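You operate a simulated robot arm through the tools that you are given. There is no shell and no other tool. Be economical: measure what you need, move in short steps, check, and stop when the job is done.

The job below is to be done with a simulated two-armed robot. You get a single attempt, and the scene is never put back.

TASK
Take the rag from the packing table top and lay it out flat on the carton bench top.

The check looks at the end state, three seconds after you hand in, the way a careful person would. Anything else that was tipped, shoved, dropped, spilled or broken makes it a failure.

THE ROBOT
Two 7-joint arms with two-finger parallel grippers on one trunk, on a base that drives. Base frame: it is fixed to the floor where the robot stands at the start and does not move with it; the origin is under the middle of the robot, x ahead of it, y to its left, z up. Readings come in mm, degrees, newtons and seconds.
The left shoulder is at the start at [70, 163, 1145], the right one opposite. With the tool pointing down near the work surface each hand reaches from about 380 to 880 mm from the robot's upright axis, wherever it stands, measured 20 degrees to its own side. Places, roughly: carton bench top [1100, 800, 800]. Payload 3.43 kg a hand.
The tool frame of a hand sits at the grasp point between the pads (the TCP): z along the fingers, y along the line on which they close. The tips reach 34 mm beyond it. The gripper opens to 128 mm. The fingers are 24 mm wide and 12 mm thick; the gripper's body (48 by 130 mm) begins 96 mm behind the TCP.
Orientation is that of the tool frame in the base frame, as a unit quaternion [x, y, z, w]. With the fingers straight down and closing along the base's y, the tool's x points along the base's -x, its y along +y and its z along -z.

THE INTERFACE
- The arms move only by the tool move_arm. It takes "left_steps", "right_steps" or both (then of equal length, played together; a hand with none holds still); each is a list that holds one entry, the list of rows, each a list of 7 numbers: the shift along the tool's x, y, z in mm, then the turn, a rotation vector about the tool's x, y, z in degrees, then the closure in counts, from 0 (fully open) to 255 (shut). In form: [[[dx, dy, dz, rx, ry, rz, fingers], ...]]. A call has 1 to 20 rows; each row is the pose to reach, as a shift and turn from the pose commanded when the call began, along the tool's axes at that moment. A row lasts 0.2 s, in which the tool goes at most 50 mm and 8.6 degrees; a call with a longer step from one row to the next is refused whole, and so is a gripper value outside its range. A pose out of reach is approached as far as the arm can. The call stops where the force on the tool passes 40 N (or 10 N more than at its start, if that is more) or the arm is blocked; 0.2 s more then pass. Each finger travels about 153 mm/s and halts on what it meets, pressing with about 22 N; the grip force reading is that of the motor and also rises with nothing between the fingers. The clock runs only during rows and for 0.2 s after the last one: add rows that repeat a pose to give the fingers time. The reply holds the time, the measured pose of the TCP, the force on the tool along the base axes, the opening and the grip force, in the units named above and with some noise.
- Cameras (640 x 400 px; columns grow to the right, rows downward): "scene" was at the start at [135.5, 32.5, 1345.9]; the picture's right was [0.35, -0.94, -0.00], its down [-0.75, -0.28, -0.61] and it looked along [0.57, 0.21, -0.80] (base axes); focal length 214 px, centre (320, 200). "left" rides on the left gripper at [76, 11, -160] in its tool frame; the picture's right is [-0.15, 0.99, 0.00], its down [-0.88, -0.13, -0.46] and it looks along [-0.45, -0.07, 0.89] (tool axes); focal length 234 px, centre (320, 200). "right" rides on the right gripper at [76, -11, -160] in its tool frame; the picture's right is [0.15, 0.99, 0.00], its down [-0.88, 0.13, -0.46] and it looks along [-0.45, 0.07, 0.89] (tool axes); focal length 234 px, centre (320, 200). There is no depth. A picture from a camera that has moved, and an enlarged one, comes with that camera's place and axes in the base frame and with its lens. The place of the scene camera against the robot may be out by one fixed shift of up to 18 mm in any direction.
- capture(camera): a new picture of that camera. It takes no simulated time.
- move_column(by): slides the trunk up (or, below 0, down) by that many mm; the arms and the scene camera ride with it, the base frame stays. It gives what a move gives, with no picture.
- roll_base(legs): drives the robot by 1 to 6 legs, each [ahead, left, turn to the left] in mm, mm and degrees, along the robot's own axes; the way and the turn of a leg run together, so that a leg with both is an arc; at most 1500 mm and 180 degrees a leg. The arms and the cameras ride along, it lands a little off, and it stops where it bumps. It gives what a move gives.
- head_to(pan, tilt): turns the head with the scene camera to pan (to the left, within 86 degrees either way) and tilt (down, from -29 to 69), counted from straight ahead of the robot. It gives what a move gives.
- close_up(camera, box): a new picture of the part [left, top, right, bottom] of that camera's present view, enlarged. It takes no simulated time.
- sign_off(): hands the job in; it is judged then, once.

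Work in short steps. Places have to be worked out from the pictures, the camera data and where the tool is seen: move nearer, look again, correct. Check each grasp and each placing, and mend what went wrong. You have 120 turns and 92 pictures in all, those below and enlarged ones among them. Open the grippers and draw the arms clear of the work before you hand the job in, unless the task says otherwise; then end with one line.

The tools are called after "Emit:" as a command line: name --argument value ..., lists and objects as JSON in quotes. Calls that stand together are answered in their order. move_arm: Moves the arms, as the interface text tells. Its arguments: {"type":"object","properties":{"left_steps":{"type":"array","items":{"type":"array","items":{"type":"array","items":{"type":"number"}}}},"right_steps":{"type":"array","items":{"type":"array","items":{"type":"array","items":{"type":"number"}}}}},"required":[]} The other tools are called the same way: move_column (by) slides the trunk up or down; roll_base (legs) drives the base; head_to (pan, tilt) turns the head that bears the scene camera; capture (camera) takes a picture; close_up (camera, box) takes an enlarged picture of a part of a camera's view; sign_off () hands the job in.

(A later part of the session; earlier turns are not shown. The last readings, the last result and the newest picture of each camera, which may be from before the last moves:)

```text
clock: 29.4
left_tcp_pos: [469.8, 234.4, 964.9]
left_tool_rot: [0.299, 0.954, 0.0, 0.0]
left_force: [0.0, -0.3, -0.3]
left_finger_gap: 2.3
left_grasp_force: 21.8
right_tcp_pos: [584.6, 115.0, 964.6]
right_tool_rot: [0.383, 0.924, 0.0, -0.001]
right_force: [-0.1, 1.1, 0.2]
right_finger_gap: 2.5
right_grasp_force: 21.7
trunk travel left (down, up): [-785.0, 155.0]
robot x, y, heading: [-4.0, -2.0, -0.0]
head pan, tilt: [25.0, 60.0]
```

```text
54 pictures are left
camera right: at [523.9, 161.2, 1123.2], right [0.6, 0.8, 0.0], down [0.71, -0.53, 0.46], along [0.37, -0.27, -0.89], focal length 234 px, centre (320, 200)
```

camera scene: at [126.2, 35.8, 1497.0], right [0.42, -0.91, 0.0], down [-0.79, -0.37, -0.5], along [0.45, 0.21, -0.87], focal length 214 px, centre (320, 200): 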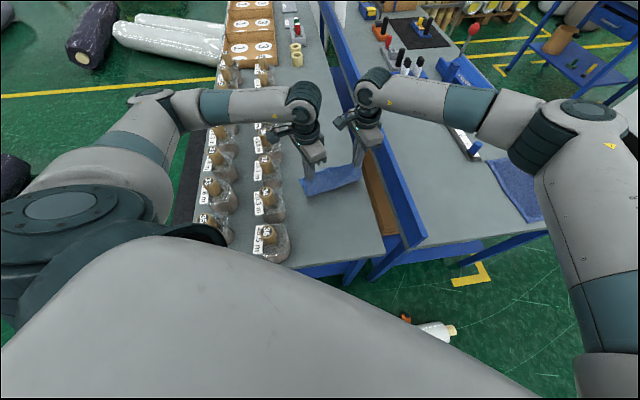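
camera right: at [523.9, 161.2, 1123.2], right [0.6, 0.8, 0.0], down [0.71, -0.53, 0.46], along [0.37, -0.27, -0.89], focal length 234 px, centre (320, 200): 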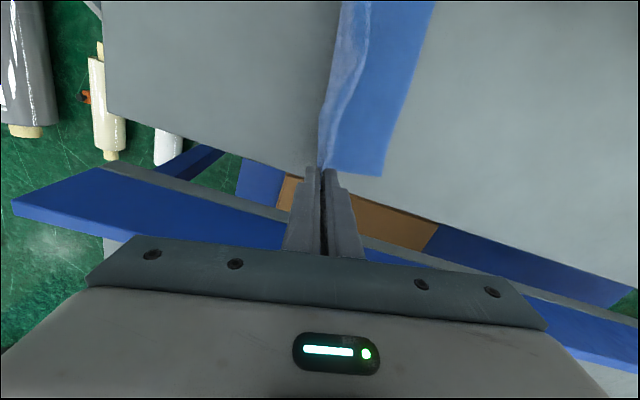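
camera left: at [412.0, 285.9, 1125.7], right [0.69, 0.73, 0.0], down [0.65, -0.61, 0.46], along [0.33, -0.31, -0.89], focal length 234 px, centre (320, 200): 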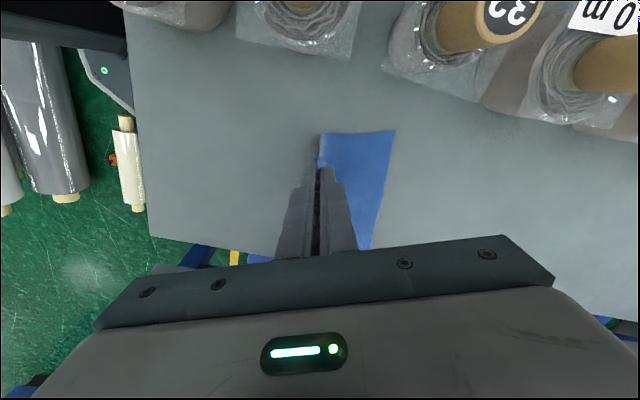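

It lays nicely: far edge at about (520,318)–(677,163), well inside the strip. Continue the second half, biased a little away from the bench's right edge.

Emit:
move_arm --right_steps '[[[1, -12, 12, 0, 0, 0, 255], [2, -24, 24, 0, 0, 0, 255], [3, -36, 36, 0, 0, 0, 255], [4, -48, 47, 0, 0, 0, 255], [5, -60, 58, 0, 0, 0, 255], [6, -72, 69, 0, 0, 0, 255], [7, -84, 79, 0, 0, 0, 255], [8, -96, 88, 0, 0, 0, 255], [9, -108, 97, 0, 0, 0, 255], [9, -108, 97, 0, 0, 0, 255]]]' --left_steps '[[[3, -12, 12, 0, 0, 0, 255], [6, -23, 24, 0, 0, 0, 255], [9, -35, 36, 0, 0, 0, 255], [12, -46, 47, 0, 0, 0, 255], [15, -58, 58, 0, 0, 0, 255], [18, -70, 69, 0, 0, 0, 255], [21, -81, 79, 0, 0, 0, 255], [25, -93, 88, 0, 0, 0, 255], [28, -105, 97, 0, 0, 0, 255], [28, -105, 97, 0, 0, 0, 255]]]'

Emit:
capture --camera "scene"

Emit:
capture --camera "left"

Emit:
capture --camera "right"

```text
clock: 31.6
left_tcp_pos: [386.5, 162.4, 867.9]
left_tool_rot: [0.3, 0.954, 0.0, 0.001]
left_force: [-0.7, 0.5, -0.5]
left_finger_gap: 2.8
left_grasp_force: 21.3
right_tcp_pos: [502.7, 45.3, 868.3]
right_tool_rot: [0.382, 0.924, 0.001, 0.0]
right_force: [0.5, 0.1, 0.1]
right_finger_gap: 2.5
right_grasp_force: 22.1
trunk travel left (down, up): [-785.0, 155.0]
robot x, y, heading: [0.6, -0.7, 0.1]
head pan, tilt: [25.0, 60.0]
```

```text
53 pictures are left
camera scene: at [126.2, 35.7, 1497.0], right [0.42, -0.91, 0.0], down [-0.79, -0.37, -0.5], along [0.45, 0.21, -0.87], focal length 214 px, centre (320, 200)
```

scene: 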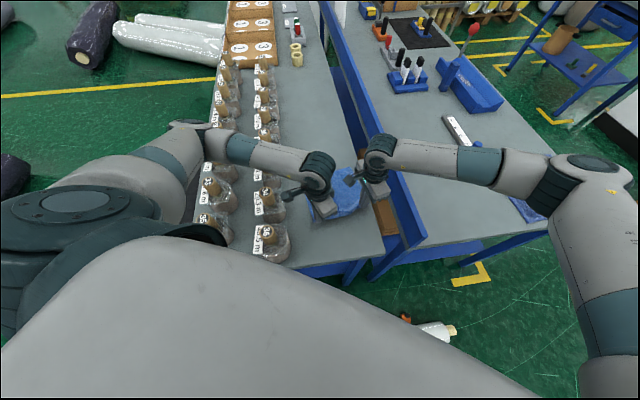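

```text
52 pictures are left
camera left: at [330.0, 215.1, 1027.4], right [0.69, 0.73, 0.0], down [0.65, -0.61, 0.46], along [0.33, -0.31, -0.89], focal length 234 px, centre (320, 200)
```

left: 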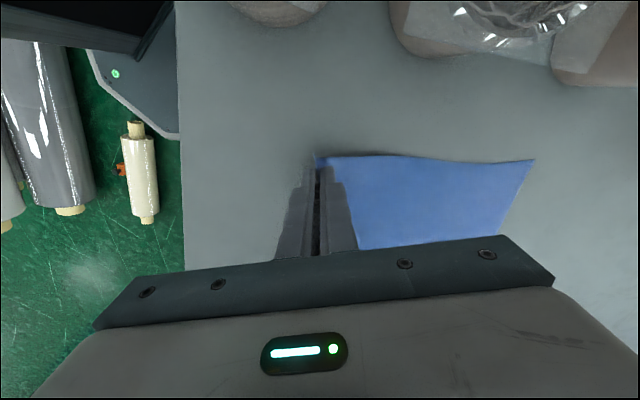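

```text
51 pictures are left
camera right: at [441.4, 91.2, 1026.8], right [0.6, 0.8, 0.0], down [0.71, -0.53, 0.46], along [0.37, -0.27, -0.89], focal length 234 px, centre (320, 200)
```

right: 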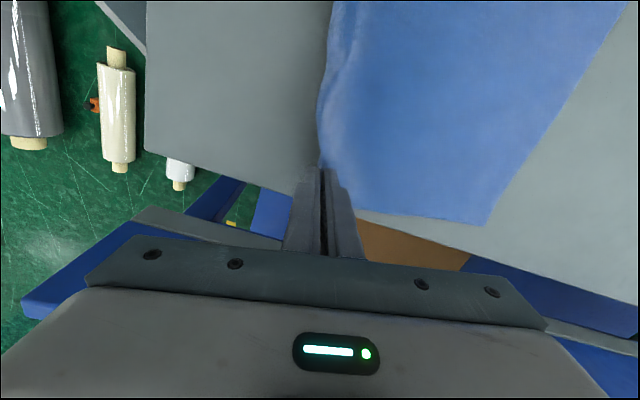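

Nearly laid. Final small retreat along the bench axis with lowering to just above the surface.

Emit:
move_arm --right_steps '[[[2, -7, 5, 0, 0, 0, 255], [4, -14, 10, 0, 0, 0, 255], [6, -21, 14, 0, 0, 0, 255], [6, -21, 16, 0, 0, 0, 255], [6, -21, 16, 0, 0, 0, 255]]]' --left_steps '[[[3, -7, 5, 0, 0, 0, 255], [6, -14, 10, 0, 0, 0, 255], [9, -20, 14, 0, 0, 0, 255], [9, -20, 16, 0, 0, 0, 255], [9, -20, 16, 0, 0, 0, 255]]]'

Emit:
capture --camera "left"

Emit:
capture --camera "right"

```text
clock: 32.8
left_tcp_pos: [366.6, 150.9, 851.0]
left_tool_rot: [0.3, 0.954, 0.0, 0.0]
left_force: [-0.2, -0.3, 0.7]
left_finger_gap: 2.6
left_grasp_force: 21.9
right_tcp_pos: [482.8, 36.5, 853.1]
right_tool_rot: [0.382, 0.924, 0.0, 0.0]
right_force: [0.8, -0.1, 0.0]
right_finger_gap: 2.7
right_grasp_force: 21.9
trunk travel left (down, up): [-785.0, 155.0]
robot x, y, heading: [-3.6, -2.1, -0.0]
head pan, tilt: [25.0, 60.0]
```

```text
50 pictures are left
camera left: at [309.6, 203.3, 1011.7], right [0.69, 0.73, 0.0], down [0.65, -0.61, 0.46], along [0.33, -0.31, -0.89], focal length 234 px, centre (320, 200)
```

left: 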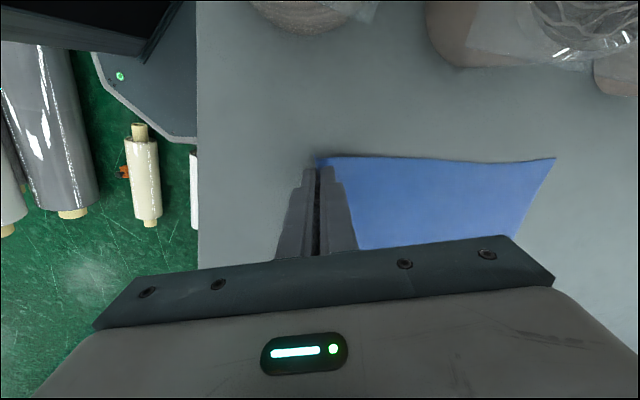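

```text
49 pictures are left
camera right: at [421.4, 81.3, 1011.5], right [0.6, 0.8, 0.0], down [0.71, -0.53, 0.46], along [0.37, -0.27, -0.89], focal length 234 px, centre (320, 200)
```

right: 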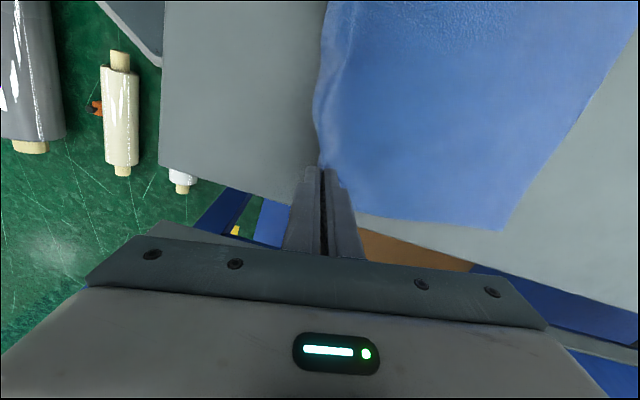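

Taut and flat so far; lower to contact gently before releasing.

Emit:
move_arm --right_steps '[[[0, 0, 3, 0, 0, 0, 255], [0, 0, 5, 0, 0, 0, 255], [0, 0, 5, 0, 0, 0, 255]]]' --left_steps '[[[0, 0, 2, 0, 0, 0, 255], [0, 0, 3, 0, 0, 0, 255], [0, 0, 3, 0, 0, 0, 255]]]'

```text
clock: 33.6
left_tcp_pos: [366.0, 151.6, 848.6]
left_tool_rot: [0.3, 0.954, -0.001, -0.001]
left_force: [0.0, 0.0, 0.4]
left_finger_gap: 2.4
left_grasp_force: 22.1
right_tcp_pos: [483.0, 36.0, 847.0]
right_tool_rot: [0.383, 0.924, 0.0, -0.001]
right_force: [1.0, -0.3, 0.4]
right_finger_gap: 2.7
right_grasp_force: 22.6
trunk travel left (down, up): [-785.0, 155.0]
robot x, y, heading: [-1.5, -0.3, -0.2]
head pan, tilt: [25.0, 60.0]
```

Emit:
move_arm --right_steps '[[[0, 0, 3, 0, 0, 0, 255], [0, 0, 6, 0, 0, 0, 255], [0, 0, 8, 0, 0, 0, 255], [0, 0, 8, 0, 0, 0, 255]]]' --left_steps '[[[0, 0, 3, 0, 0, 0, 255], [0, 0, 6, 0, 0, 0, 255], [0, 0, 9, 0, 0, 0, 255], [0, 0, 9, 0, 0, 0, 255]]]'

```text
clock: 34.6
left_tcp_pos: [366.5, 150.5, 838.3]
left_tool_rot: [0.299, 0.954, 0.0, 0.0]
left_force: [-0.3, 0.4, 0.4]
left_finger_gap: 2.3
left_grasp_force: 22.3
right_tcp_pos: [482.8, 36.0, 840.6]
right_tool_rot: [0.383, 0.924, 0.0, 0.0]
right_force: [0.0, 0.2, -0.6]
right_finger_gap: 2.6
right_grasp_force: 22.2
trunk travel left (down, up): [-785.0, 155.0]
robot x, y, heading: [0.8, -0.4, -0.0]
head pan, tilt: [25.0, 60.0]
```

Still free; the bench is nearer 800. Continue down.

Emit:
move_arm --right_steps '[[[0, 0, 3, 0, 0, 0, 255], [0, 0, 5, 0, 0, 0, 255], [0, 0, 7, 0, 0, 0, 255], [0, 0, 7, 0, 0, 0, 255]]]' --left_steps '[[[0, 0, 2, 0, 0, 0, 255], [0, 0, 3, 0, 0, 0, 255], [0, 0, 5, 0, 0, 0, 255], [0, 0, 5, 0, 0, 0, 255]]]'

Emit:
capture --camera "right"

Emit:
capture --camera "left"

```text
clock: 35.6
left_tcp_pos: [365.3, 151.7, 835.3]
left_tool_rot: [0.299, 0.954, 0.0, 0.002]
left_force: [1.8, 1.2, 8.4]
left_finger_gap: 2.4
left_grasp_force: 22.0
right_tcp_pos: [481.1, 37.1, 835.8]
right_tool_rot: [0.382, 0.924, 0.002, 0.001]
right_force: [3.0, -0.1, 25.5]
right_finger_gap: 2.5
right_grasp_force: 21.6
trunk travel left (down, up): [-785.0, 155.0]
robot x, y, heading: [1.9, -4.1, -0.1]
head pan, tilt: [25.0, 60.0]
```

```text
48 pictures are left
camera right: at [420.6, 81.8, 994.0], right [0.6, 0.8, 0.0], down [0.71, -0.53, 0.46], along [0.37, -0.27, -0.89], focal length 234 px, centre (320, 200)
```

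right: 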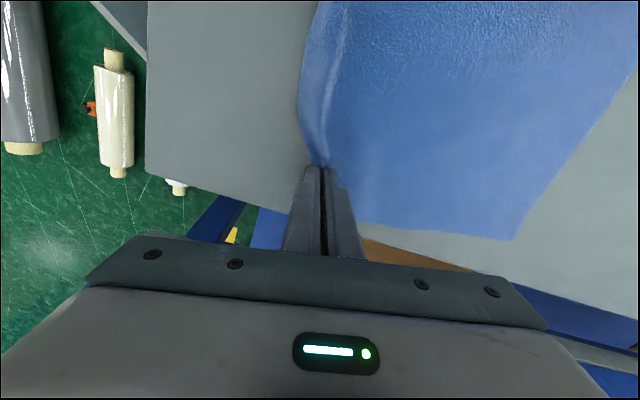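

```text
47 pictures are left
camera left: at [308.0, 203.0, 996.5], right [0.69, 0.73, 0.0], down [0.65, -0.61, 0.46], along [0.33, -0.31, -0.89], focal length 234 px, centre (320, 200)
```

left: 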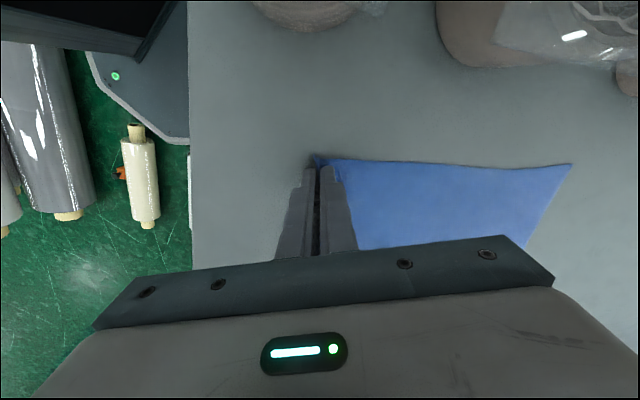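

Contact on both (bench ≈801). Ease up 3 mm, pull back 6 mm to tension, then open the fingers.

Emit:
move_arm --right_steps '[[[0, 0, -4, 0, 0, 0, 255], [0, -6, -4, 0, 0, 0, 255], [0, -6, -4, 0, 0, 0, 235], [0, -6, -4, 0, 0, 0, 205], [0, -6, -4, 0, 0, 0, 175], [0, -6, -4, 0, 0, 0, 160], [0, -6, -4, 0, 0, 0, 160]]]' --left_steps '[[[0, 0, -3, 0, 0, 0, 255], [1, -6, -3, 0, 0, 0, 255], [1, -6, -3, 0, 0, 0, 235], [1, -6, -3, 0, 0, 0, 205], [1, -6, -3, 0, 0, 0, 175], [1, -6, -3, 0, 0, 0, 160], [1, -6, -3, 0, 0, 0, 160]]]'

Emit:
capture --camera "right"

Emit:
capture --camera "left"

```text
clock: 37.2
left_tcp_pos: [361.9, 146.1, 837.9]
left_tool_rot: [0.299, 0.954, 0.0, -0.001]
left_force: [0.2, -0.3, 1.0]
left_finger_gap: 47.5
left_grasp_force: 0.0
right_tcp_pos: [477.5, 32.8, 837.6]
right_tool_rot: [0.383, 0.924, 0.0, 0.0]
right_force: [-0.3, 0.3, 0.0]
right_finger_gap: 47.9
right_grasp_force: 0.1
trunk travel left (down, up): [-785.0, 155.0]
robot x, y, heading: [1.0, 2.3, 0.0]
head pan, tilt: [25.0, 60.0]
```

```text
46 pictures are left
camera right: at [417.5, 77.9, 995.4], right [0.6, 0.8, 0.0], down [0.71, -0.53, 0.46], along [0.37, -0.27, -0.89], focal length 234 px, centre (320, 200)
```

right: 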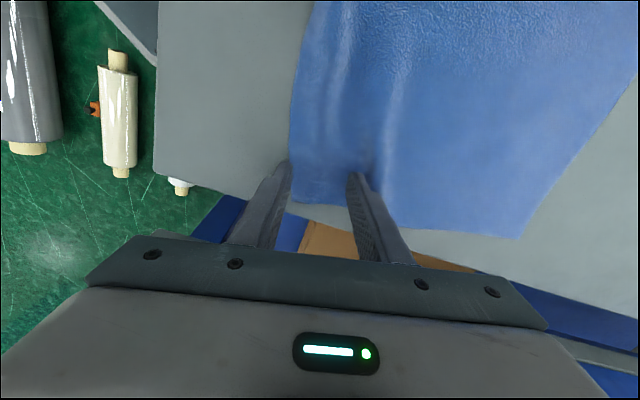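

```text
45 pictures are left
camera left: at [305.0, 199.2, 999.1], right [0.69, 0.73, 0.0], down [0.65, -0.61, 0.46], along [0.33, -0.31, -0.89], focal length 234 px, centre (320, 200)
```

left: 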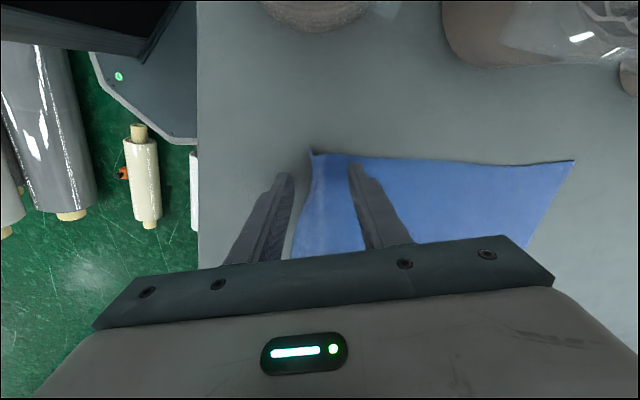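

Released. Lift both straight up 120 mm and inspect.

Emit:
move_arm --right_steps '[[[0, 0, -15, 0, 0, 0, 160], [0, 0, -35, 0, 0, 0, 160], [0, 0, -60, 0, 0, 0, 160], [0, 0, -90, 0, 0, 0, 160], [0, 0, -120, 0, 0, 0, 160], [0, 0, -140, 0, 0, 0, 160]]]' --left_steps '[[[0, 0, -15, 0, 0, 0, 160], [0, 0, -35, 0, 0, 0, 160], [0, 0, -60, 0, 0, 0, 160], [0, 0, -90, 0, 0, 0, 160], [0, 0, -120, 0, 0, 0, 160], [0, 0, -140, 0, 0, 0, 160]]]'

Emit:
capture --camera "right"

Emit:
capture --camera "left"

```text
clock: 38.6
left_tcp_pos: [362.3, 147.1, 976.8]
left_tool_rot: [0.3, 0.954, 0.0, 0.0]
left_force: [0.1, -1.1, -0.1]
left_finger_gap: 47.6
left_grasp_force: 0.1
right_tcp_pos: [476.8, 31.6, 977.8]
right_tool_rot: [0.383, 0.924, 0.001, 0.001]
right_force: [-0.8, 0.4, 0.7]
right_finger_gap: 47.5
right_grasp_force: 0.1
trunk travel left (down, up): [-785.0, 155.0]
robot x, y, heading: [2.7, -0.3, 0.0]
head pan, tilt: [25.0, 60.0]
```

```text
44 pictures are left
camera right: at [416.0, 76.0, 1136.7], right [0.6, 0.8, 0.0], down [0.71, -0.53, 0.46], along [0.37, -0.27, -0.89], focal length 234 px, centre (320, 200)
```

right: 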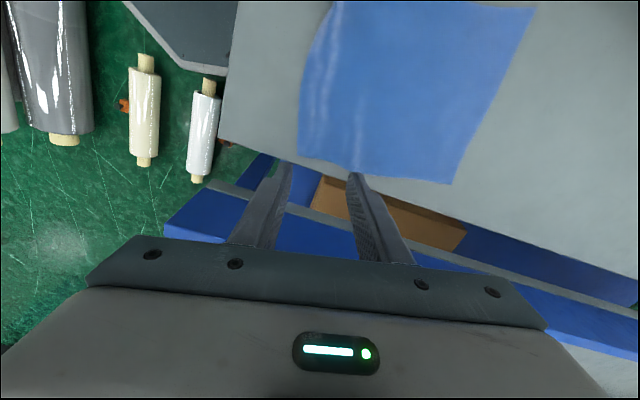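

```text
43 pictures are left
camera left: at [305.3, 199.1, 1137.2], right [0.69, 0.73, 0.0], down [0.65, -0.61, 0.46], along [0.33, -0.31, -0.89], focal length 234 px, centre (320, 200)
```

left: 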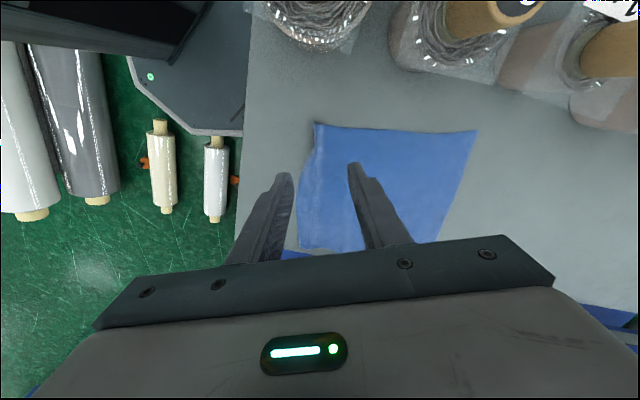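

Nearly flat. Let me zoom in on the near edge to judge the residual ridge.

Emit:
close_up --camera "right" --box '[270, 0, 550, 200]'

Emit:
close_up --camera "left" --box '[260, 90, 500, 260]'

```text
2.00 times, centred on (410, 100) of right
camera zoom: at [416.0, 76.0, 1136.7], right [0.6, 0.8, 0.0], down [0.71, -0.53, 0.46], along [0.37, -0.27, -0.89], focal length 468 px, centre (140, 400)
```

zoom: 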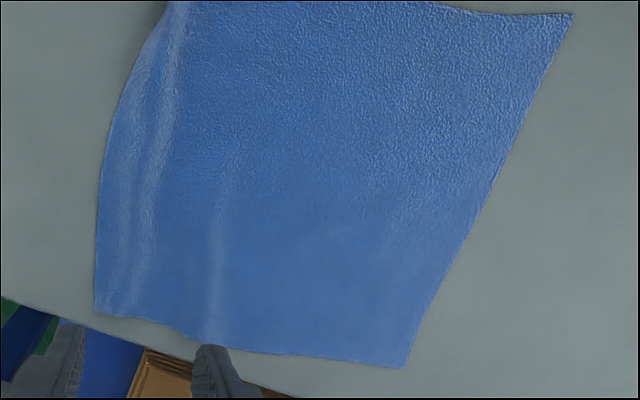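

```text
2.35 times, centred on (380, 175) of left
camera zoom: at [305.3, 199.1, 1137.2], right [0.69, 0.73, 0.0], down [0.65, -0.61, 0.46], along [0.33, -0.31, -0.89], focal length 551 px, centre (179, 259)
```

zoom: 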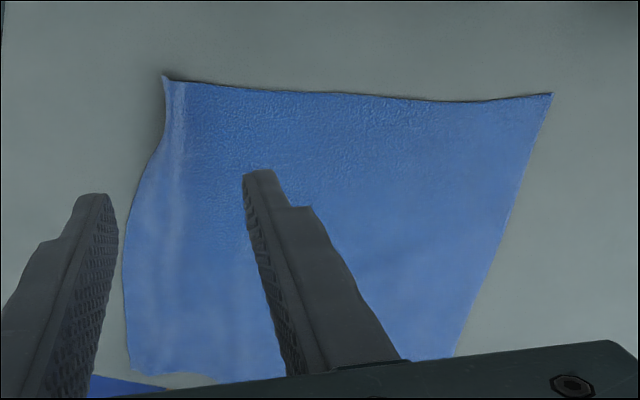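

Cloth is laid, but there's ~15–25 mm slack in ridges at the near edge and the near-left corner curls. I'll close the fingers, press near each near corner and drag outward to smooth it.

Emit:
move_arm --right_steps '[[[0, 7, 0, 0, 0, 0, 255], [0, 7, 40, 0, 0, 0, 255], [0, 7, 80, 0, 0, 0, 255], [0, 7, 115, 0, 0, 0, 255], [0, 7, 130, 0, 0, 0, 255], [0, 7, 138, 0, 0, 0, 255]]]' --left_steps '[[[-3, 19, 0, 0, 0, 0, 255], [-3, 19, 40, 0, 0, 0, 255], [-3, 19, 80, 0, 0, 0, 255], [-3, 19, 115, 0, 0, 0, 255], [-3, 19, 130, 0, 0, 0, 255], [-3, 19, 137, 0, 0, 0, 255]]]'

Emit:
capture --camera "left"

Emit:
capture --camera "right"

```text
clock: 40.0
left_tcp_pos: [374.3, 159.4, 841.0]
left_tool_rot: [0.3, 0.954, 0.0, 0.0]
left_force: [0.2, -0.3, -0.8]
left_finger_gap: 0.0
left_grasp_force: 21.8
right_tcp_pos: [482.5, 37.0, 838.5]
right_tool_rot: [0.383, 0.924, 0.001, -0.001]
right_force: [-1.3, -0.3, 0.2]
right_finger_gap: 0.0
right_grasp_force: 21.8
trunk travel left (down, up): [-785.0, 155.0]
robot x, y, heading: [-3.0, -1.2, 0.2]
head pan, tilt: [25.0, 60.0]
```

```text
40 pictures are left
camera left: at [318.0, 212.3, 1001.3], right [0.69, 0.73, 0.0], down [0.65, -0.61, 0.46], along [0.33, -0.31, -0.89], focal length 234 px, centre (320, 200)
```

left: 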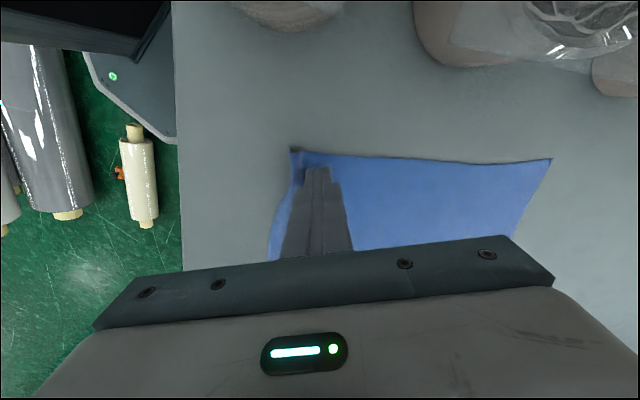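

```text
39 pictures are left
camera right: at [421.4, 82.0, 996.5], right [0.6, 0.8, 0.0], down [0.71, -0.53, 0.45], along [0.37, -0.27, -0.89], focal length 234 px, centre (320, 200)
```

right: 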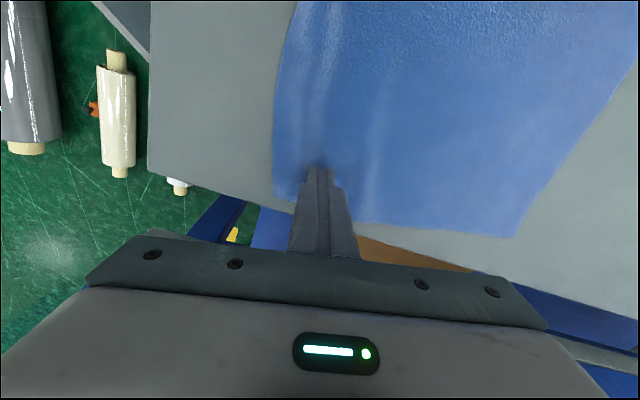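

Tips are just above the ridge. Press lightly and drag outward.

Emit:
move_arm --right_steps '[[[0, 0, 4, 0, 0, 0, 255], [0, -3, 5, 0, 0, 0, 255], [0, -6, 5, 0, 0, 0, 255], [0, -9, 5, 0, 0, 0, 255], [0, -12, 5, 0, 0, 0, 255], [0, -15, 5, 0, 0, 0, 255], [0, -15, 5, 0, 0, 0, 255], [0, -15, -10, 0, 0, 0, 255], [0, -15, -40, 0, 0, 0, 255]]]' --left_steps '[[[0, 0, 6, 0, 0, 0, 255], [1, -4, 7.5, 0, 0, 0, 255], [2, -8, 7.5, 0, 0, 0, 255], [2, -12, 7.5, 0, 0, 0, 255], [3, -16, 7.5, 0, 0, 0, 255], [4, -20, 7.5, 0, 0, 0, 255], [4, -20, 7.5, 0, 0, 0, 255], [4, -20, -10, 0, 0, 0, 255], [4, -20, -40, 0, 0, 0, 255]]]'

Emit:
capture --camera "left"

Emit:
capture --camera "right"

```text
clock: 41.6
left_tcp_pos: [361.4, 144.8, 835.8]
left_tool_rot: [0.301, 0.954, 0.0, 0.003]
left_force: [-2.2, 3.2, 17.3]
left_finger_gap: 0.0
left_grasp_force: 22.1
right_tcp_pos: [472.1, 29.0, 835.2]
right_tool_rot: [0.382, 0.924, 0.002, 0.0]
right_force: [-0.2, -1.3, 9.7]
right_finger_gap: 0.0
right_grasp_force: 22.3
trunk travel left (down, up): [-785.0, 155.0]
robot x, y, heading: [1.7, 1.7, -0.1]
head pan, tilt: [25.0, 60.0]
stopped in row 7 (left hand): the force on the tool passed its limit (the readings are from after the stop); the commanded pose is now the measured one
```

```text
38 pictures are left
camera left: at [303.2, 198.0, 995.9], right [0.69, 0.73, 0.0], down [0.64, -0.61, 0.46], along [0.34, -0.32, -0.89], focal length 234 px, centre (320, 200)
```

left: 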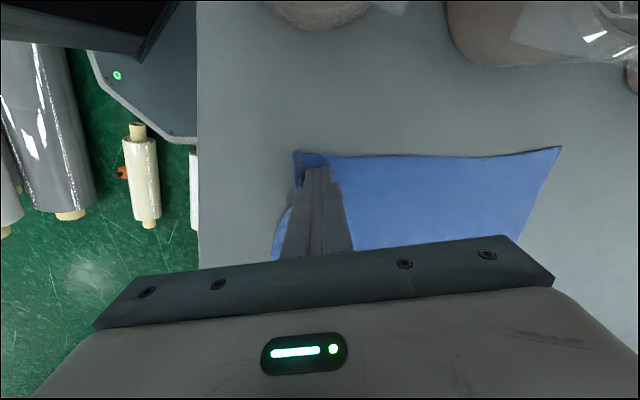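

```text
37 pictures are left
camera right: at [409.8, 72.4, 994.0], right [0.59, 0.8, 0.0], down [0.71, -0.53, 0.46], along [0.37, -0.27, -0.89], focal length 234 px, centre (320, 200)
```

right: 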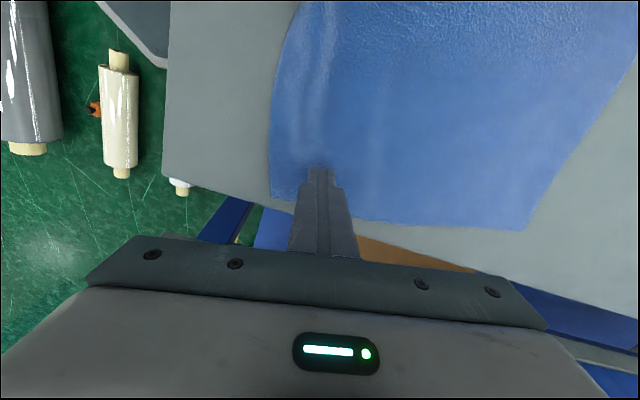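

The cloth followed the fingers. Lift both and look.

Emit:
move_arm --right_steps '[[[0, 0, -15, 0, 0, 0, 255], [0, 0, -45, 0, 0, 0, 255], [0, 0, -80, 0, 0, 0, 255], [0, 0, -120, 0, 0, 0, 255], [0, 0, -140, 0, 0, 0, 255]]]' --left_steps '[[[0, 0, -15, 0, 0, 0, 255], [0, 0, -45, 0, 0, 0, 255], [0, 0, -80, 0, 0, 0, 255], [0, 0, -120, 0, 0, 0, 255], [0, 0, -140, 0, 0, 0, 255]]]'

Emit:
close_up --camera "left" --box '[260, 90, 500, 260]'

Emit:
close_up --camera "right" --box '[260, 0, 560, 200]'

```text
clock: 42.8
left_tcp_pos: [362.1, 145.3, 973.6]
left_tool_rot: [0.301, 0.954, 0.001, 0.001]
left_force: [-0.1, 0.2, -0.1]
left_finger_gap: 0.0
left_grasp_force: 22.0
right_tcp_pos: [470.4, 27.7, 973.8]
right_tool_rot: [0.382, 0.924, 0.0, 0.001]
right_force: [-0.2, 0.2, -0.4]
right_finger_gap: 0.0
right_grasp_force: 21.8
trunk travel left (down, up): [-785.0, 155.0]
robot x, y, heading: [-1.2, 1.6, -0.1]
head pan, tilt: [25.0, 60.0]
```

```text
2.35 times, centred on (380, 175) of left
camera zoom: at [304.8, 197.6, 1135.4], right [0.69, 0.73, 0.0], down [0.65, -0.61, 0.46], along [0.33, -0.31, -0.89], focal length 551 px, centre (179, 259)
```

zoom: 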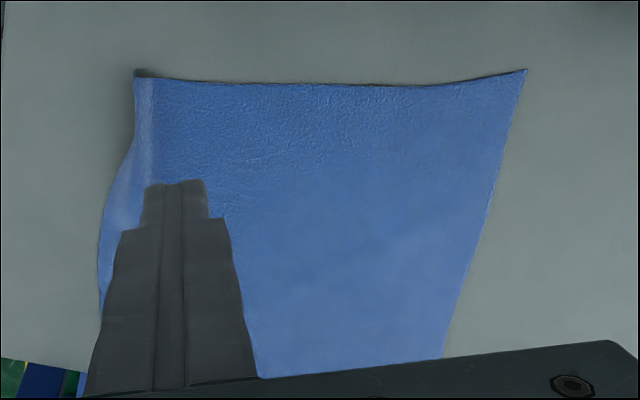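

```text
2.00 times, centred on (410, 100) of right
camera zoom: at [409.6, 73.2, 1132.6], right [0.6, 0.8, 0.0], down [0.71, -0.53, 0.46], along [0.37, -0.27, -0.89], focal length 468 px, centre (140, 400)
```

zoom: 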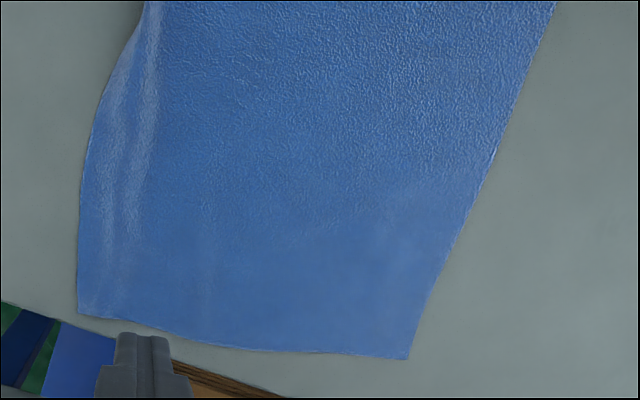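

Right side is good; the near-left corner still has an upturned lip. Check via the scene camera.

Emit:
close_up --camera "scene" --box '[270, 150, 430, 250]'

```text
4.00 times, centred on (350, 200) of scene
camera zoom: at [125.9, 35.3, 1496.9], right [0.42, -0.91, 0.0], down [-0.78, -0.37, -0.5], along [0.45, 0.21, -0.87], focal length 858 px, centre (200, 200)
```

zoom: 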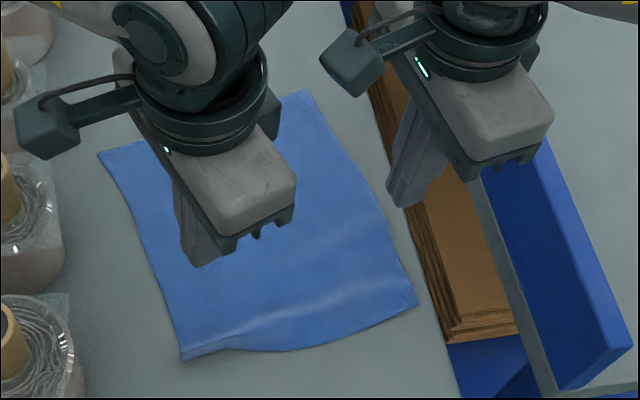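

Very close to flat and well placed. One low ridge remains by the near-left corner; I'll back the base 80 mm so the left hand can work there comfortably.

Emit:
roll_base --legs '[[-80, 0, 0]]'

```text
clock: 43.9
left_tcp_pos: [283.5, 145.6, 974.4]
left_tool_rot: [0.301, 0.954, 0.0, 0.002]
left_force: [0.2, 1.2, 0.9]
left_finger_gap: 0.2
left_grasp_force: 22.3
right_tcp_pos: [392.5, 27.8, 973.2]
right_tool_rot: [0.382, 0.924, 0.0, 0.0]
right_force: [-0.5, 0.1, -0.4]
right_finger_gap: 0.1
right_grasp_force: 21.7
trunk travel left (down, up): [-785.0, 155.0]
robot x, y, heading: [-78.6, 3.8, 0.1]
head pan, tilt: [25.0, 60.0]
```

Press right on the lip near the corner (~(343,145)), then a small outward drag.

Emit:
move_arm --left_steps '[[[-20, 14, 0, 0, 0, 0, 255], [-49, 34, 10, 0, 0, 0, 255], [-49, 34, 50, 0, 0, 0, 255], [-49, 34, 90, 0, 0, 0, 255], [-49, 34, 120, 0, 0, 0, 255], [-49, 34, 133, 0, 0, 0, 255], [-49, 34, 138, 0, 0, 0, 255], [-49, 34, 140, 0, 0, 0, 255], [-48, 30, 140, 0, 0, 0, 255], [-48, 26, 140, 0, 0, 0, 255], [-47, 22, 140, 0, 0, 0, 255], [-47, 22, 130, 0, 0, 0, 255], [-47, 22, 90, 0, 0, 0, 255], [-47, 22, 50, 0, 0, 0, 255]]]'

Emit:
capture --camera "left"

Emit:
close_up --camera "scene" --box '[270, 120, 430, 220]'

```text
clock: 46.9
left_tcp_pos: [335.9, 137.2, 924.6]
left_tool_rot: [0.301, 0.954, 0.0, 0.002]
left_force: [0.1, 0.3, -0.2]
left_finger_gap: 0.1
left_grasp_force: 22.3
right_tcp_pos: [392.6, 27.5, 972.9]
right_tool_rot: [0.383, 0.924, 0.001, 0.0]
right_force: [-0.4, 0.2, -0.1]
right_finger_gap: 0.0
right_grasp_force: 22.1
trunk travel left (down, up): [-785.0, 155.0]
robot x, y, heading: [-79.9, 1.7, -0.1]
head pan, tilt: [25.0, 60.0]
```

```text
33 pictures are left
camera left: at [278.1, 189.4, 1085.5], right [0.69, 0.73, 0.0], down [0.65, -0.61, 0.46], along [0.33, -0.31, -0.89], focal length 234 px, centre (320, 200)
```

left: 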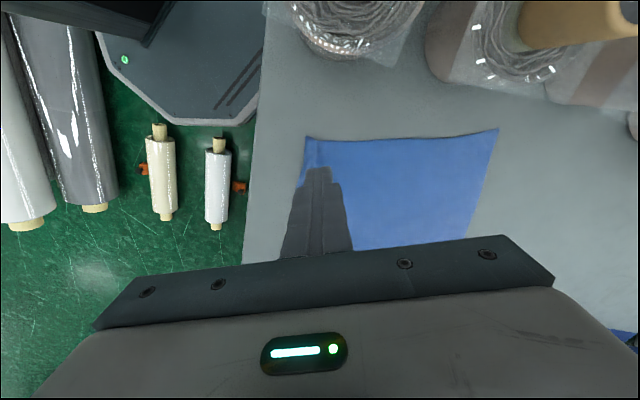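

```text
4.00 times, centred on (350, 170) of scene
camera zoom: at [47.1, 34.8, 1496.9], right [0.42, -0.91, 0.0], down [-0.79, -0.37, -0.5], along [0.45, 0.21, -0.87], focal length 858 px, centre (200, 320)
```

zoom: 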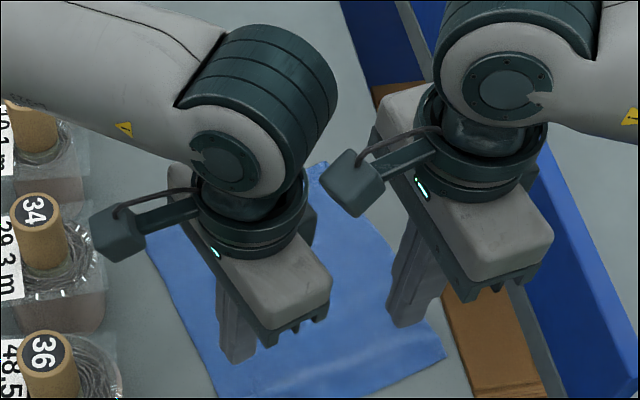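

Raise the trunk and back off another 200 mm so the cloth is unobstructed, then inspect.

Emit:
move_column --by 140

Emit:
roll_base --legs '[[-200, 0, 0]]'

Emit:
capture --camera "scene"

```text
clock: 48.5
left_tcp_pos: [335.0, 138.6, 1065.0]
left_tool_rot: [0.3, 0.954, 0.0, 0.002]
left_force: [-0.4, 0.2, -0.8]
left_finger_gap: 0.0
left_grasp_force: 22.6
right_tcp_pos: [392.3, 28.2, 1112.9]
right_tool_rot: [0.383, 0.924, 0.0, 0.0]
right_force: [0.1, 1.1, 1.2]
right_finger_gap: 0.1
right_grasp_force: 21.8
trunk travel left (down, up): [-925.0, 15.0]
robot x, y, heading: [-80.9, 0.7, -0.1]
head pan, tilt: [25.0, 60.0]
```

```text
clock: 50.0
left_tcp_pos: [179.1, 146.9, 1066.5]
left_tool_rot: [0.291, 0.957, 0.0, 0.004]
left_force: [-1.1, -0.1, 0.1]
left_finger_gap: 0.1
left_grasp_force: 22.1
right_tcp_pos: [239.1, 38.6, 1114.4]
right_tool_rot: [0.374, 0.927, 0.002, 0.001]
right_force: [-0.6, -0.7, 0.0]
right_finger_gap: 0.2
right_grasp_force: 21.9
trunk travel left (down, up): [-925.0, 15.0]
robot x, y, heading: [-228.0, 2.4, 1.2]
head pan, tilt: [25.0, 60.0]
stopped in leg 1: the robot was blocked; the commanded pose is now the measured one
```

```text
31 pictures are left
camera scene: at [-108.8, 38.0, 1637.7], right [0.44, -0.9, 0.0], down [-0.78, -0.38, -0.5], along [0.45, 0.22, -0.86], focal length 214 px, centre (320, 200)
```

scene: 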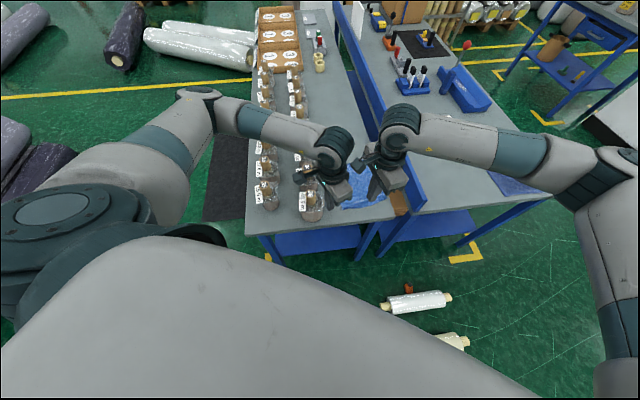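

Something behind blocked the base. Ease forward slightly and look back at what it was.

Emit:
roll_base --legs '[[50, 0, 0]]'

Emit:
head_to --pan -86 --tilt 50

Emit:
capture --camera "scene"

Emit:
head_to --pan 86 --tilt 45

Emit:
capture --camera "scene"

```text
clock: 50.9
left_tcp_pos: [226.7, 151.7, 1067.0]
left_tool_rot: [0.291, 0.957, 0.0, 0.005]
left_force: [-0.3, 0.1, 1.4]
left_finger_gap: 0.0
left_grasp_force: 21.8
right_tcp_pos: [285.1, 43.4, 1116.8]
right_tool_rot: [0.375, 0.927, 0.0, 0.003]
right_force: [0.5, 0.1, 0.2]
right_finger_gap: 0.1
right_grasp_force: 22.0
trunk travel left (down, up): [-925.0, 15.0]
robot x, y, heading: [-177.3, 5.9, 1.2]
head pan, tilt: [25.0, 60.0]
```

```text
clock: 52.8
left_tcp_pos: [232.1, 151.3, 1064.7]
left_tool_rot: [0.291, 0.957, -0.001, 0.002]
left_force: [0.7, 0.0, -0.6]
left_finger_gap: 0.1
left_grasp_force: 22.3
right_tcp_pos: [291.6, 42.8, 1113.0]
right_tool_rot: [0.374, 0.927, 0.001, -0.001]
right_force: [-0.1, -0.1, -0.2]
right_finger_gap: 0.2
right_grasp_force: 21.4
trunk travel left (down, up): [-925.0, 15.0]
robot x, y, heading: [-178.9, 9.1, 1.2]
head pan, tilt: [-85.9, 50.0]
```

```text
30 pictures are left
camera scene: at [-106.7, -61.9, 1649.6], right [-1.0, -0.09, 0.0], down [-0.07, 0.76, -0.64], along [0.06, -0.64, -0.77], focal length 214 px, centre (320, 200)
```

scene: 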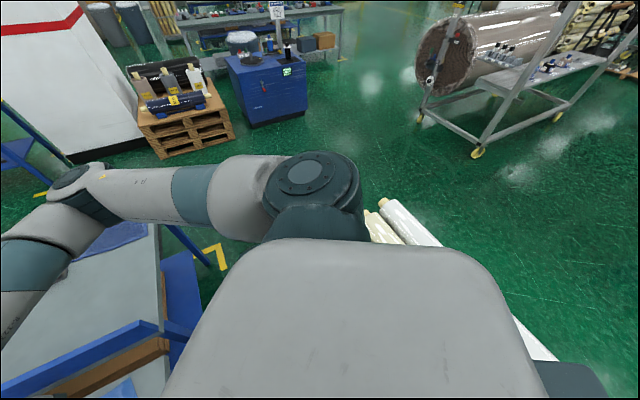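

```text
clock: 55.4
left_tcp_pos: [232.7, 151.7, 1064.1]
left_tool_rot: [0.292, 0.957, 0.0, 0.002]
left_force: [0.5, 0.0, 0.6]
left_finger_gap: 0.0
left_grasp_force: 22.2
right_tcp_pos: [291.4, 42.6, 1113.6]
right_tool_rot: [0.374, 0.927, 0.0, 0.0]
right_force: [0.1, 0.9, 0.1]
right_finger_gap: 0.0
right_grasp_force: 21.6
trunk travel left (down, up): [-925.0, 15.0]
robot x, y, heading: [-179.8, 5.9, 1.2]
head pan, tilt: [85.9, 45.0]
```

```text
29 pictures are left
camera scene: at [-109.2, 95.9, 1656.5], right [1.0, -0.05, 0.0], down [-0.04, -0.71, -0.71], along [0.04, 0.71, -0.71], focal length 214 px, centre (320, 200)
```

scene: 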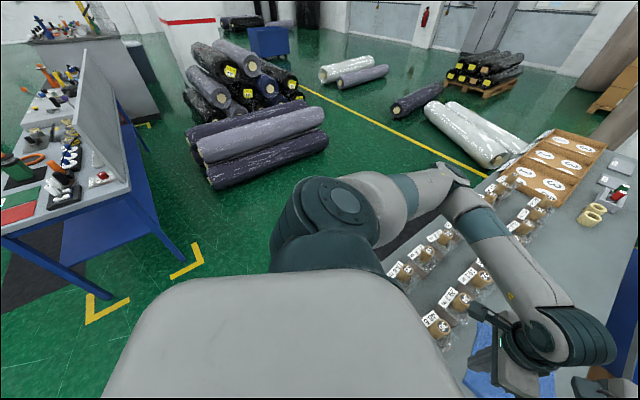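

The base touched the large film rolls lying behind-right. Check with hand cameras whether they moved.

Emit:
capture --camera "left"

Emit:
capture --camera "right"

```text
28 pictures are left
camera left: at [174.4, 202.8, 1225.5], right [0.67, 0.74, 0.0], down [0.66, -0.6, 0.46], along [0.34, -0.31, -0.89], focal length 234 px, centre (320, 200)
```

left: 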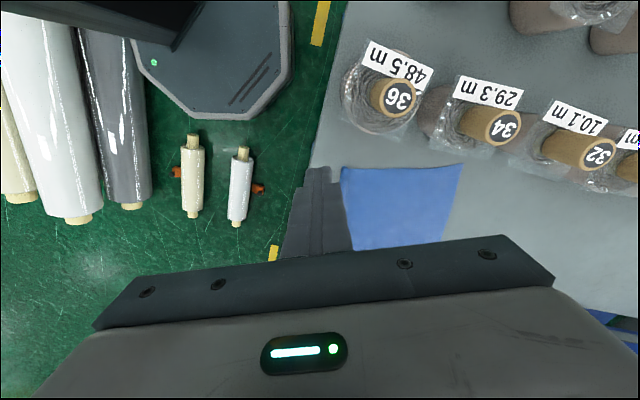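

```text
27 pictures are left
camera right: at [229.1, 87.1, 1272.1], right [0.58, 0.81, 0.0], down [0.72, -0.52, 0.46], along [0.37, -0.26, -0.89], focal length 234 px, centre (320, 200)
```

right: 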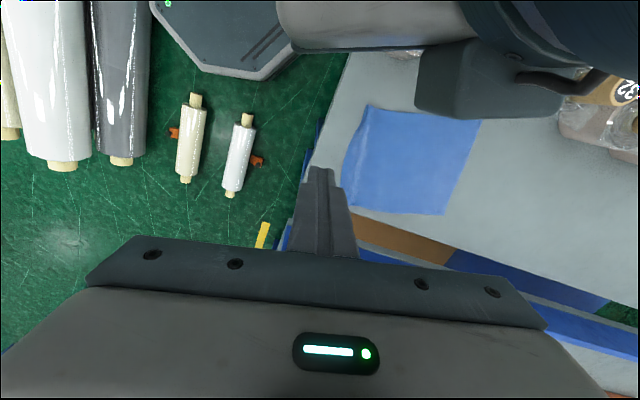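

Film roll position matches earlier pictures (~(-67,-965)), so nothing was shifted. Now zoom on the rag.

Emit:
close_up --camera "right" --box '[320, 90, 500, 230]'

Emit:
head_to --pan 20 --tilt 45

Emit:
capture --camera "scene"

```text
2.86 times, centred on (410, 160) of right
camera zoom: at [229.1, 87.1, 1272.1], right [0.58, 0.81, 0.0], down [0.72, -0.52, 0.46], along [0.37, -0.26, -0.89], focal length 669 px, centre (63, 314)
```

zoom: 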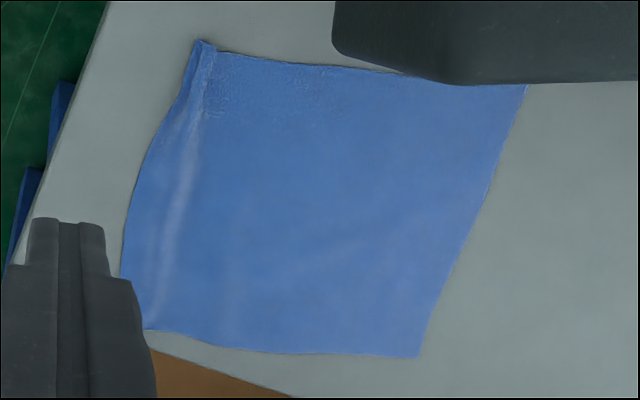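

```text
clock: 56.8
left_tcp_pos: [231.8, 151.0, 1064.9]
left_tool_rot: [0.291, 0.957, 0.0, 0.002]
left_force: [0.0, 0.0, -0.6]
left_finger_gap: 0.2
left_grasp_force: 22.0
right_tcp_pos: [292.3, 43.0, 1112.7]
right_tool_rot: [0.374, 0.927, 0.0, 0.0]
right_force: [0.6, 0.6, 0.0]
right_finger_gap: 0.1
right_grasp_force: 22.2
trunk travel left (down, up): [-925.0, 15.0]
robot x, y, heading: [-177.7, 8.4, 1.2]
head pan, tilt: [20.0, 45.0]
```

```text
25 pictures are left
camera scene: at [-37.7, 44.0, 1656.5], right [0.36, -0.93, 0.0], down [-0.66, -0.25, -0.71], along [0.66, 0.25, -0.71], focal length 214 px, centre (320, 200)
```

scene: 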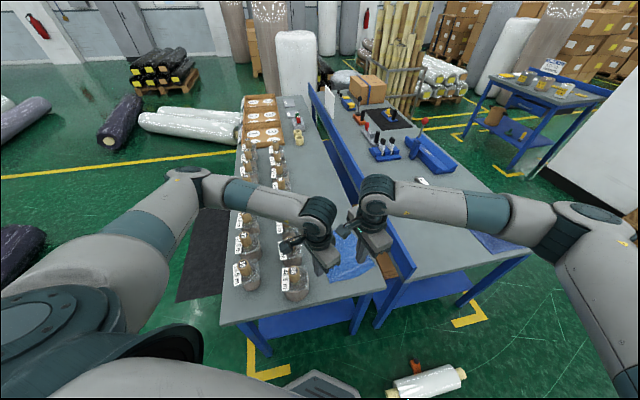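

Flat apart from both near corners lagging inward ~15–20 mm (edge bows, slight crease). One more smoothing pass: press each near corner and drag outward.

Emit:
move_arm --right_steps '[[[-37, 26, 20, 0, 0, 0, 255], [-74, 52, 40, 0, 0, 0, 255], [-111, 78, 60, 0, 0, 0, 255], [-147, 104, 80, 0, 0, 0, 255], [-147, 104, 125, 0, 0, 0, 255], [-147, 104, 170, 0, 0, 0, 255], [-147, 104, 215, 0, 0, 0, 255], [-147, 104, 250, 0, 0, 0, 255], [-147, 104, 268, 0, 0, 0, 255], [-147, 104, 274, 0, 0, 0, 255]]]' --left_steps '[[[-22, 14, 0, 0, 0, 0, 255], [-44, 27, 10, 0, 0, 0, 255], [-66, 40, 20, 0, 0, 0, 255], [-88, 54, 30, 0, 0, 0, 255], [-88, 54, 75, 0, 0, 0, 255], [-88, 54, 120, 0, 0, 0, 255], [-88, 54, 165, 0, 0, 0, 255], [-88, 54, 205, 0, 0, 0, 255], [-88, 54, 220, 0, 0, 0, 255], [-88, 54, 226, 0, 0, 0, 255]]]'

Emit:
capture --camera "left"

Emit:
capture --camera "right"

```text
clock: 59.0
left_tcp_pos: [335.7, 145.4, 839.5]
left_tool_rot: [0.291, 0.957, -0.001, 0.002]
left_force: [0.2, -0.5, 0.3]
left_finger_gap: 0.0
left_grasp_force: 21.8
right_tcp_pos: [468.7, 15.8, 837.9]
right_tool_rot: [0.375, 0.927, 0.0, 0.0]
right_force: [-0.3, -0.2, -0.2]
right_finger_gap: 0.1
right_grasp_force: 22.0
trunk travel left (down, up): [-925.0, 15.0]
robot x, y, heading: [-181.9, 5.8, 0.9]
head pan, tilt: [20.0, 45.0]
```

```text
24 pictures are left
camera left: at [277.8, 197.3, 999.7], right [0.67, 0.74, 0.0], down [0.66, -0.6, 0.46], along [0.34, -0.31, -0.89], focal length 234 px, centre (320, 200)
```

left: 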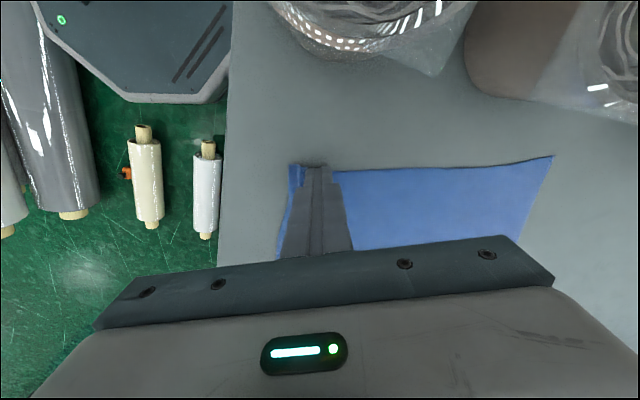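

```text
23 pictures are left
camera right: at [407.9, 59.5, 996.3], right [0.58, 0.81, 0.0], down [0.72, -0.52, 0.46], along [0.37, -0.26, -0.89], focal length 234 px, centre (320, 200)
```

right: 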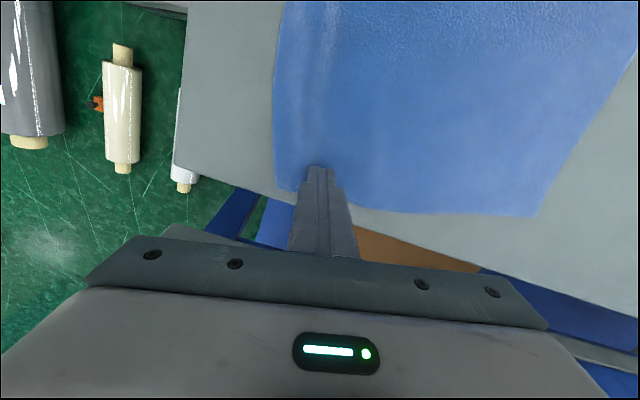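

Left tip sits right at the side edge; shift 10 mm inward, then press and drag both outward and lift.

Emit:
move_arm --right_steps '[[[0, 0, 1, 0, 0, 0, 255], [0, 0, 3, 0, 0, 0, 255], [0, -4, 3.5, 0, 0, 0, 255], [0, -8, 3.5, 0, 0, 0, 255], [0, -12, 3.5, 0, 0, 0, 255], [0, -15, 3.5, 0, 0, 0, 255], [0, -15, 0, 0, 0, 0, 255], [0, -15, -30, 0, 0, 0, 255], [0, -15, -70, 0, 0, 0, 255], [0, -15, -110, 0, 0, 0, 255], [0, -15, -150, 0, 0, 0, 255]]]' --left_steps '[[[-10, 0, -2, 0, 0, 0, 255], [-10, 0, 4, 0, 0, 0, 255], [-9, -4, 5, 0, 0, 0, 255], [-8, -8, 5, 0, 0, 0, 255], [-8, -12, 5, 0, 0, 0, 255], [-7, -16, 5, 0, 0, 0, 255], [-7, -16, 0, 0, 0, 0, 255], [-7, -16, -30, 0, 0, 0, 255], [-7, -16, -70, 0, 0, 0, 255], [-7, -16, -110, 0, 0, 0, 255], [-7, -16, -150, 0, 0, 0, 255]]]'

Emit:
capture --camera "left"

Emit:
close_up --camera "right" --box '[260, 0, 560, 200]'

```text
clock: 61.4
left_tcp_pos: [333.5, 129.7, 989.0]
left_tool_rot: [0.292, 0.956, -0.001, 0.001]
left_force: [-0.9, -0.5, 0.6]
left_finger_gap: 0.2
left_grasp_force: 21.9
right_tcp_pos: [458.5, 5.1, 990.1]
right_tool_rot: [0.374, 0.928, 0.001, 0.0]
right_force: [0.1, 0.8, 0.5]
right_finger_gap: 0.0
right_grasp_force: 22.0
trunk travel left (down, up): [-925.0, 15.0]
robot x, y, heading: [-178.7, 7.3, 1.2]
head pan, tilt: [20.0, 45.0]
```

```text
22 pictures are left
camera left: at [274.4, 180.5, 1149.8], right [0.67, 0.74, 0.0], down [0.66, -0.6, 0.46], along [0.34, -0.31, -0.89], focal length 234 px, centre (320, 200)
```

left: 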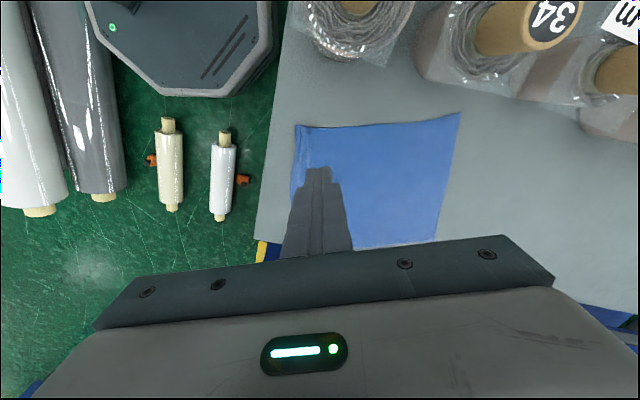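

```text
2.00 times, centred on (410, 100) of right
camera zoom: at [395.8, 48.1, 1148.8], right [0.58, 0.81, 0.0], down [0.72, -0.52, 0.46], along [0.37, -0.26, -0.89], focal length 468 px, centre (140, 400)
```

zoom: 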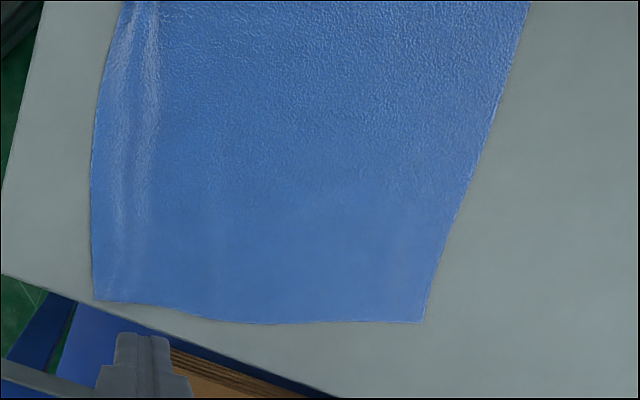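

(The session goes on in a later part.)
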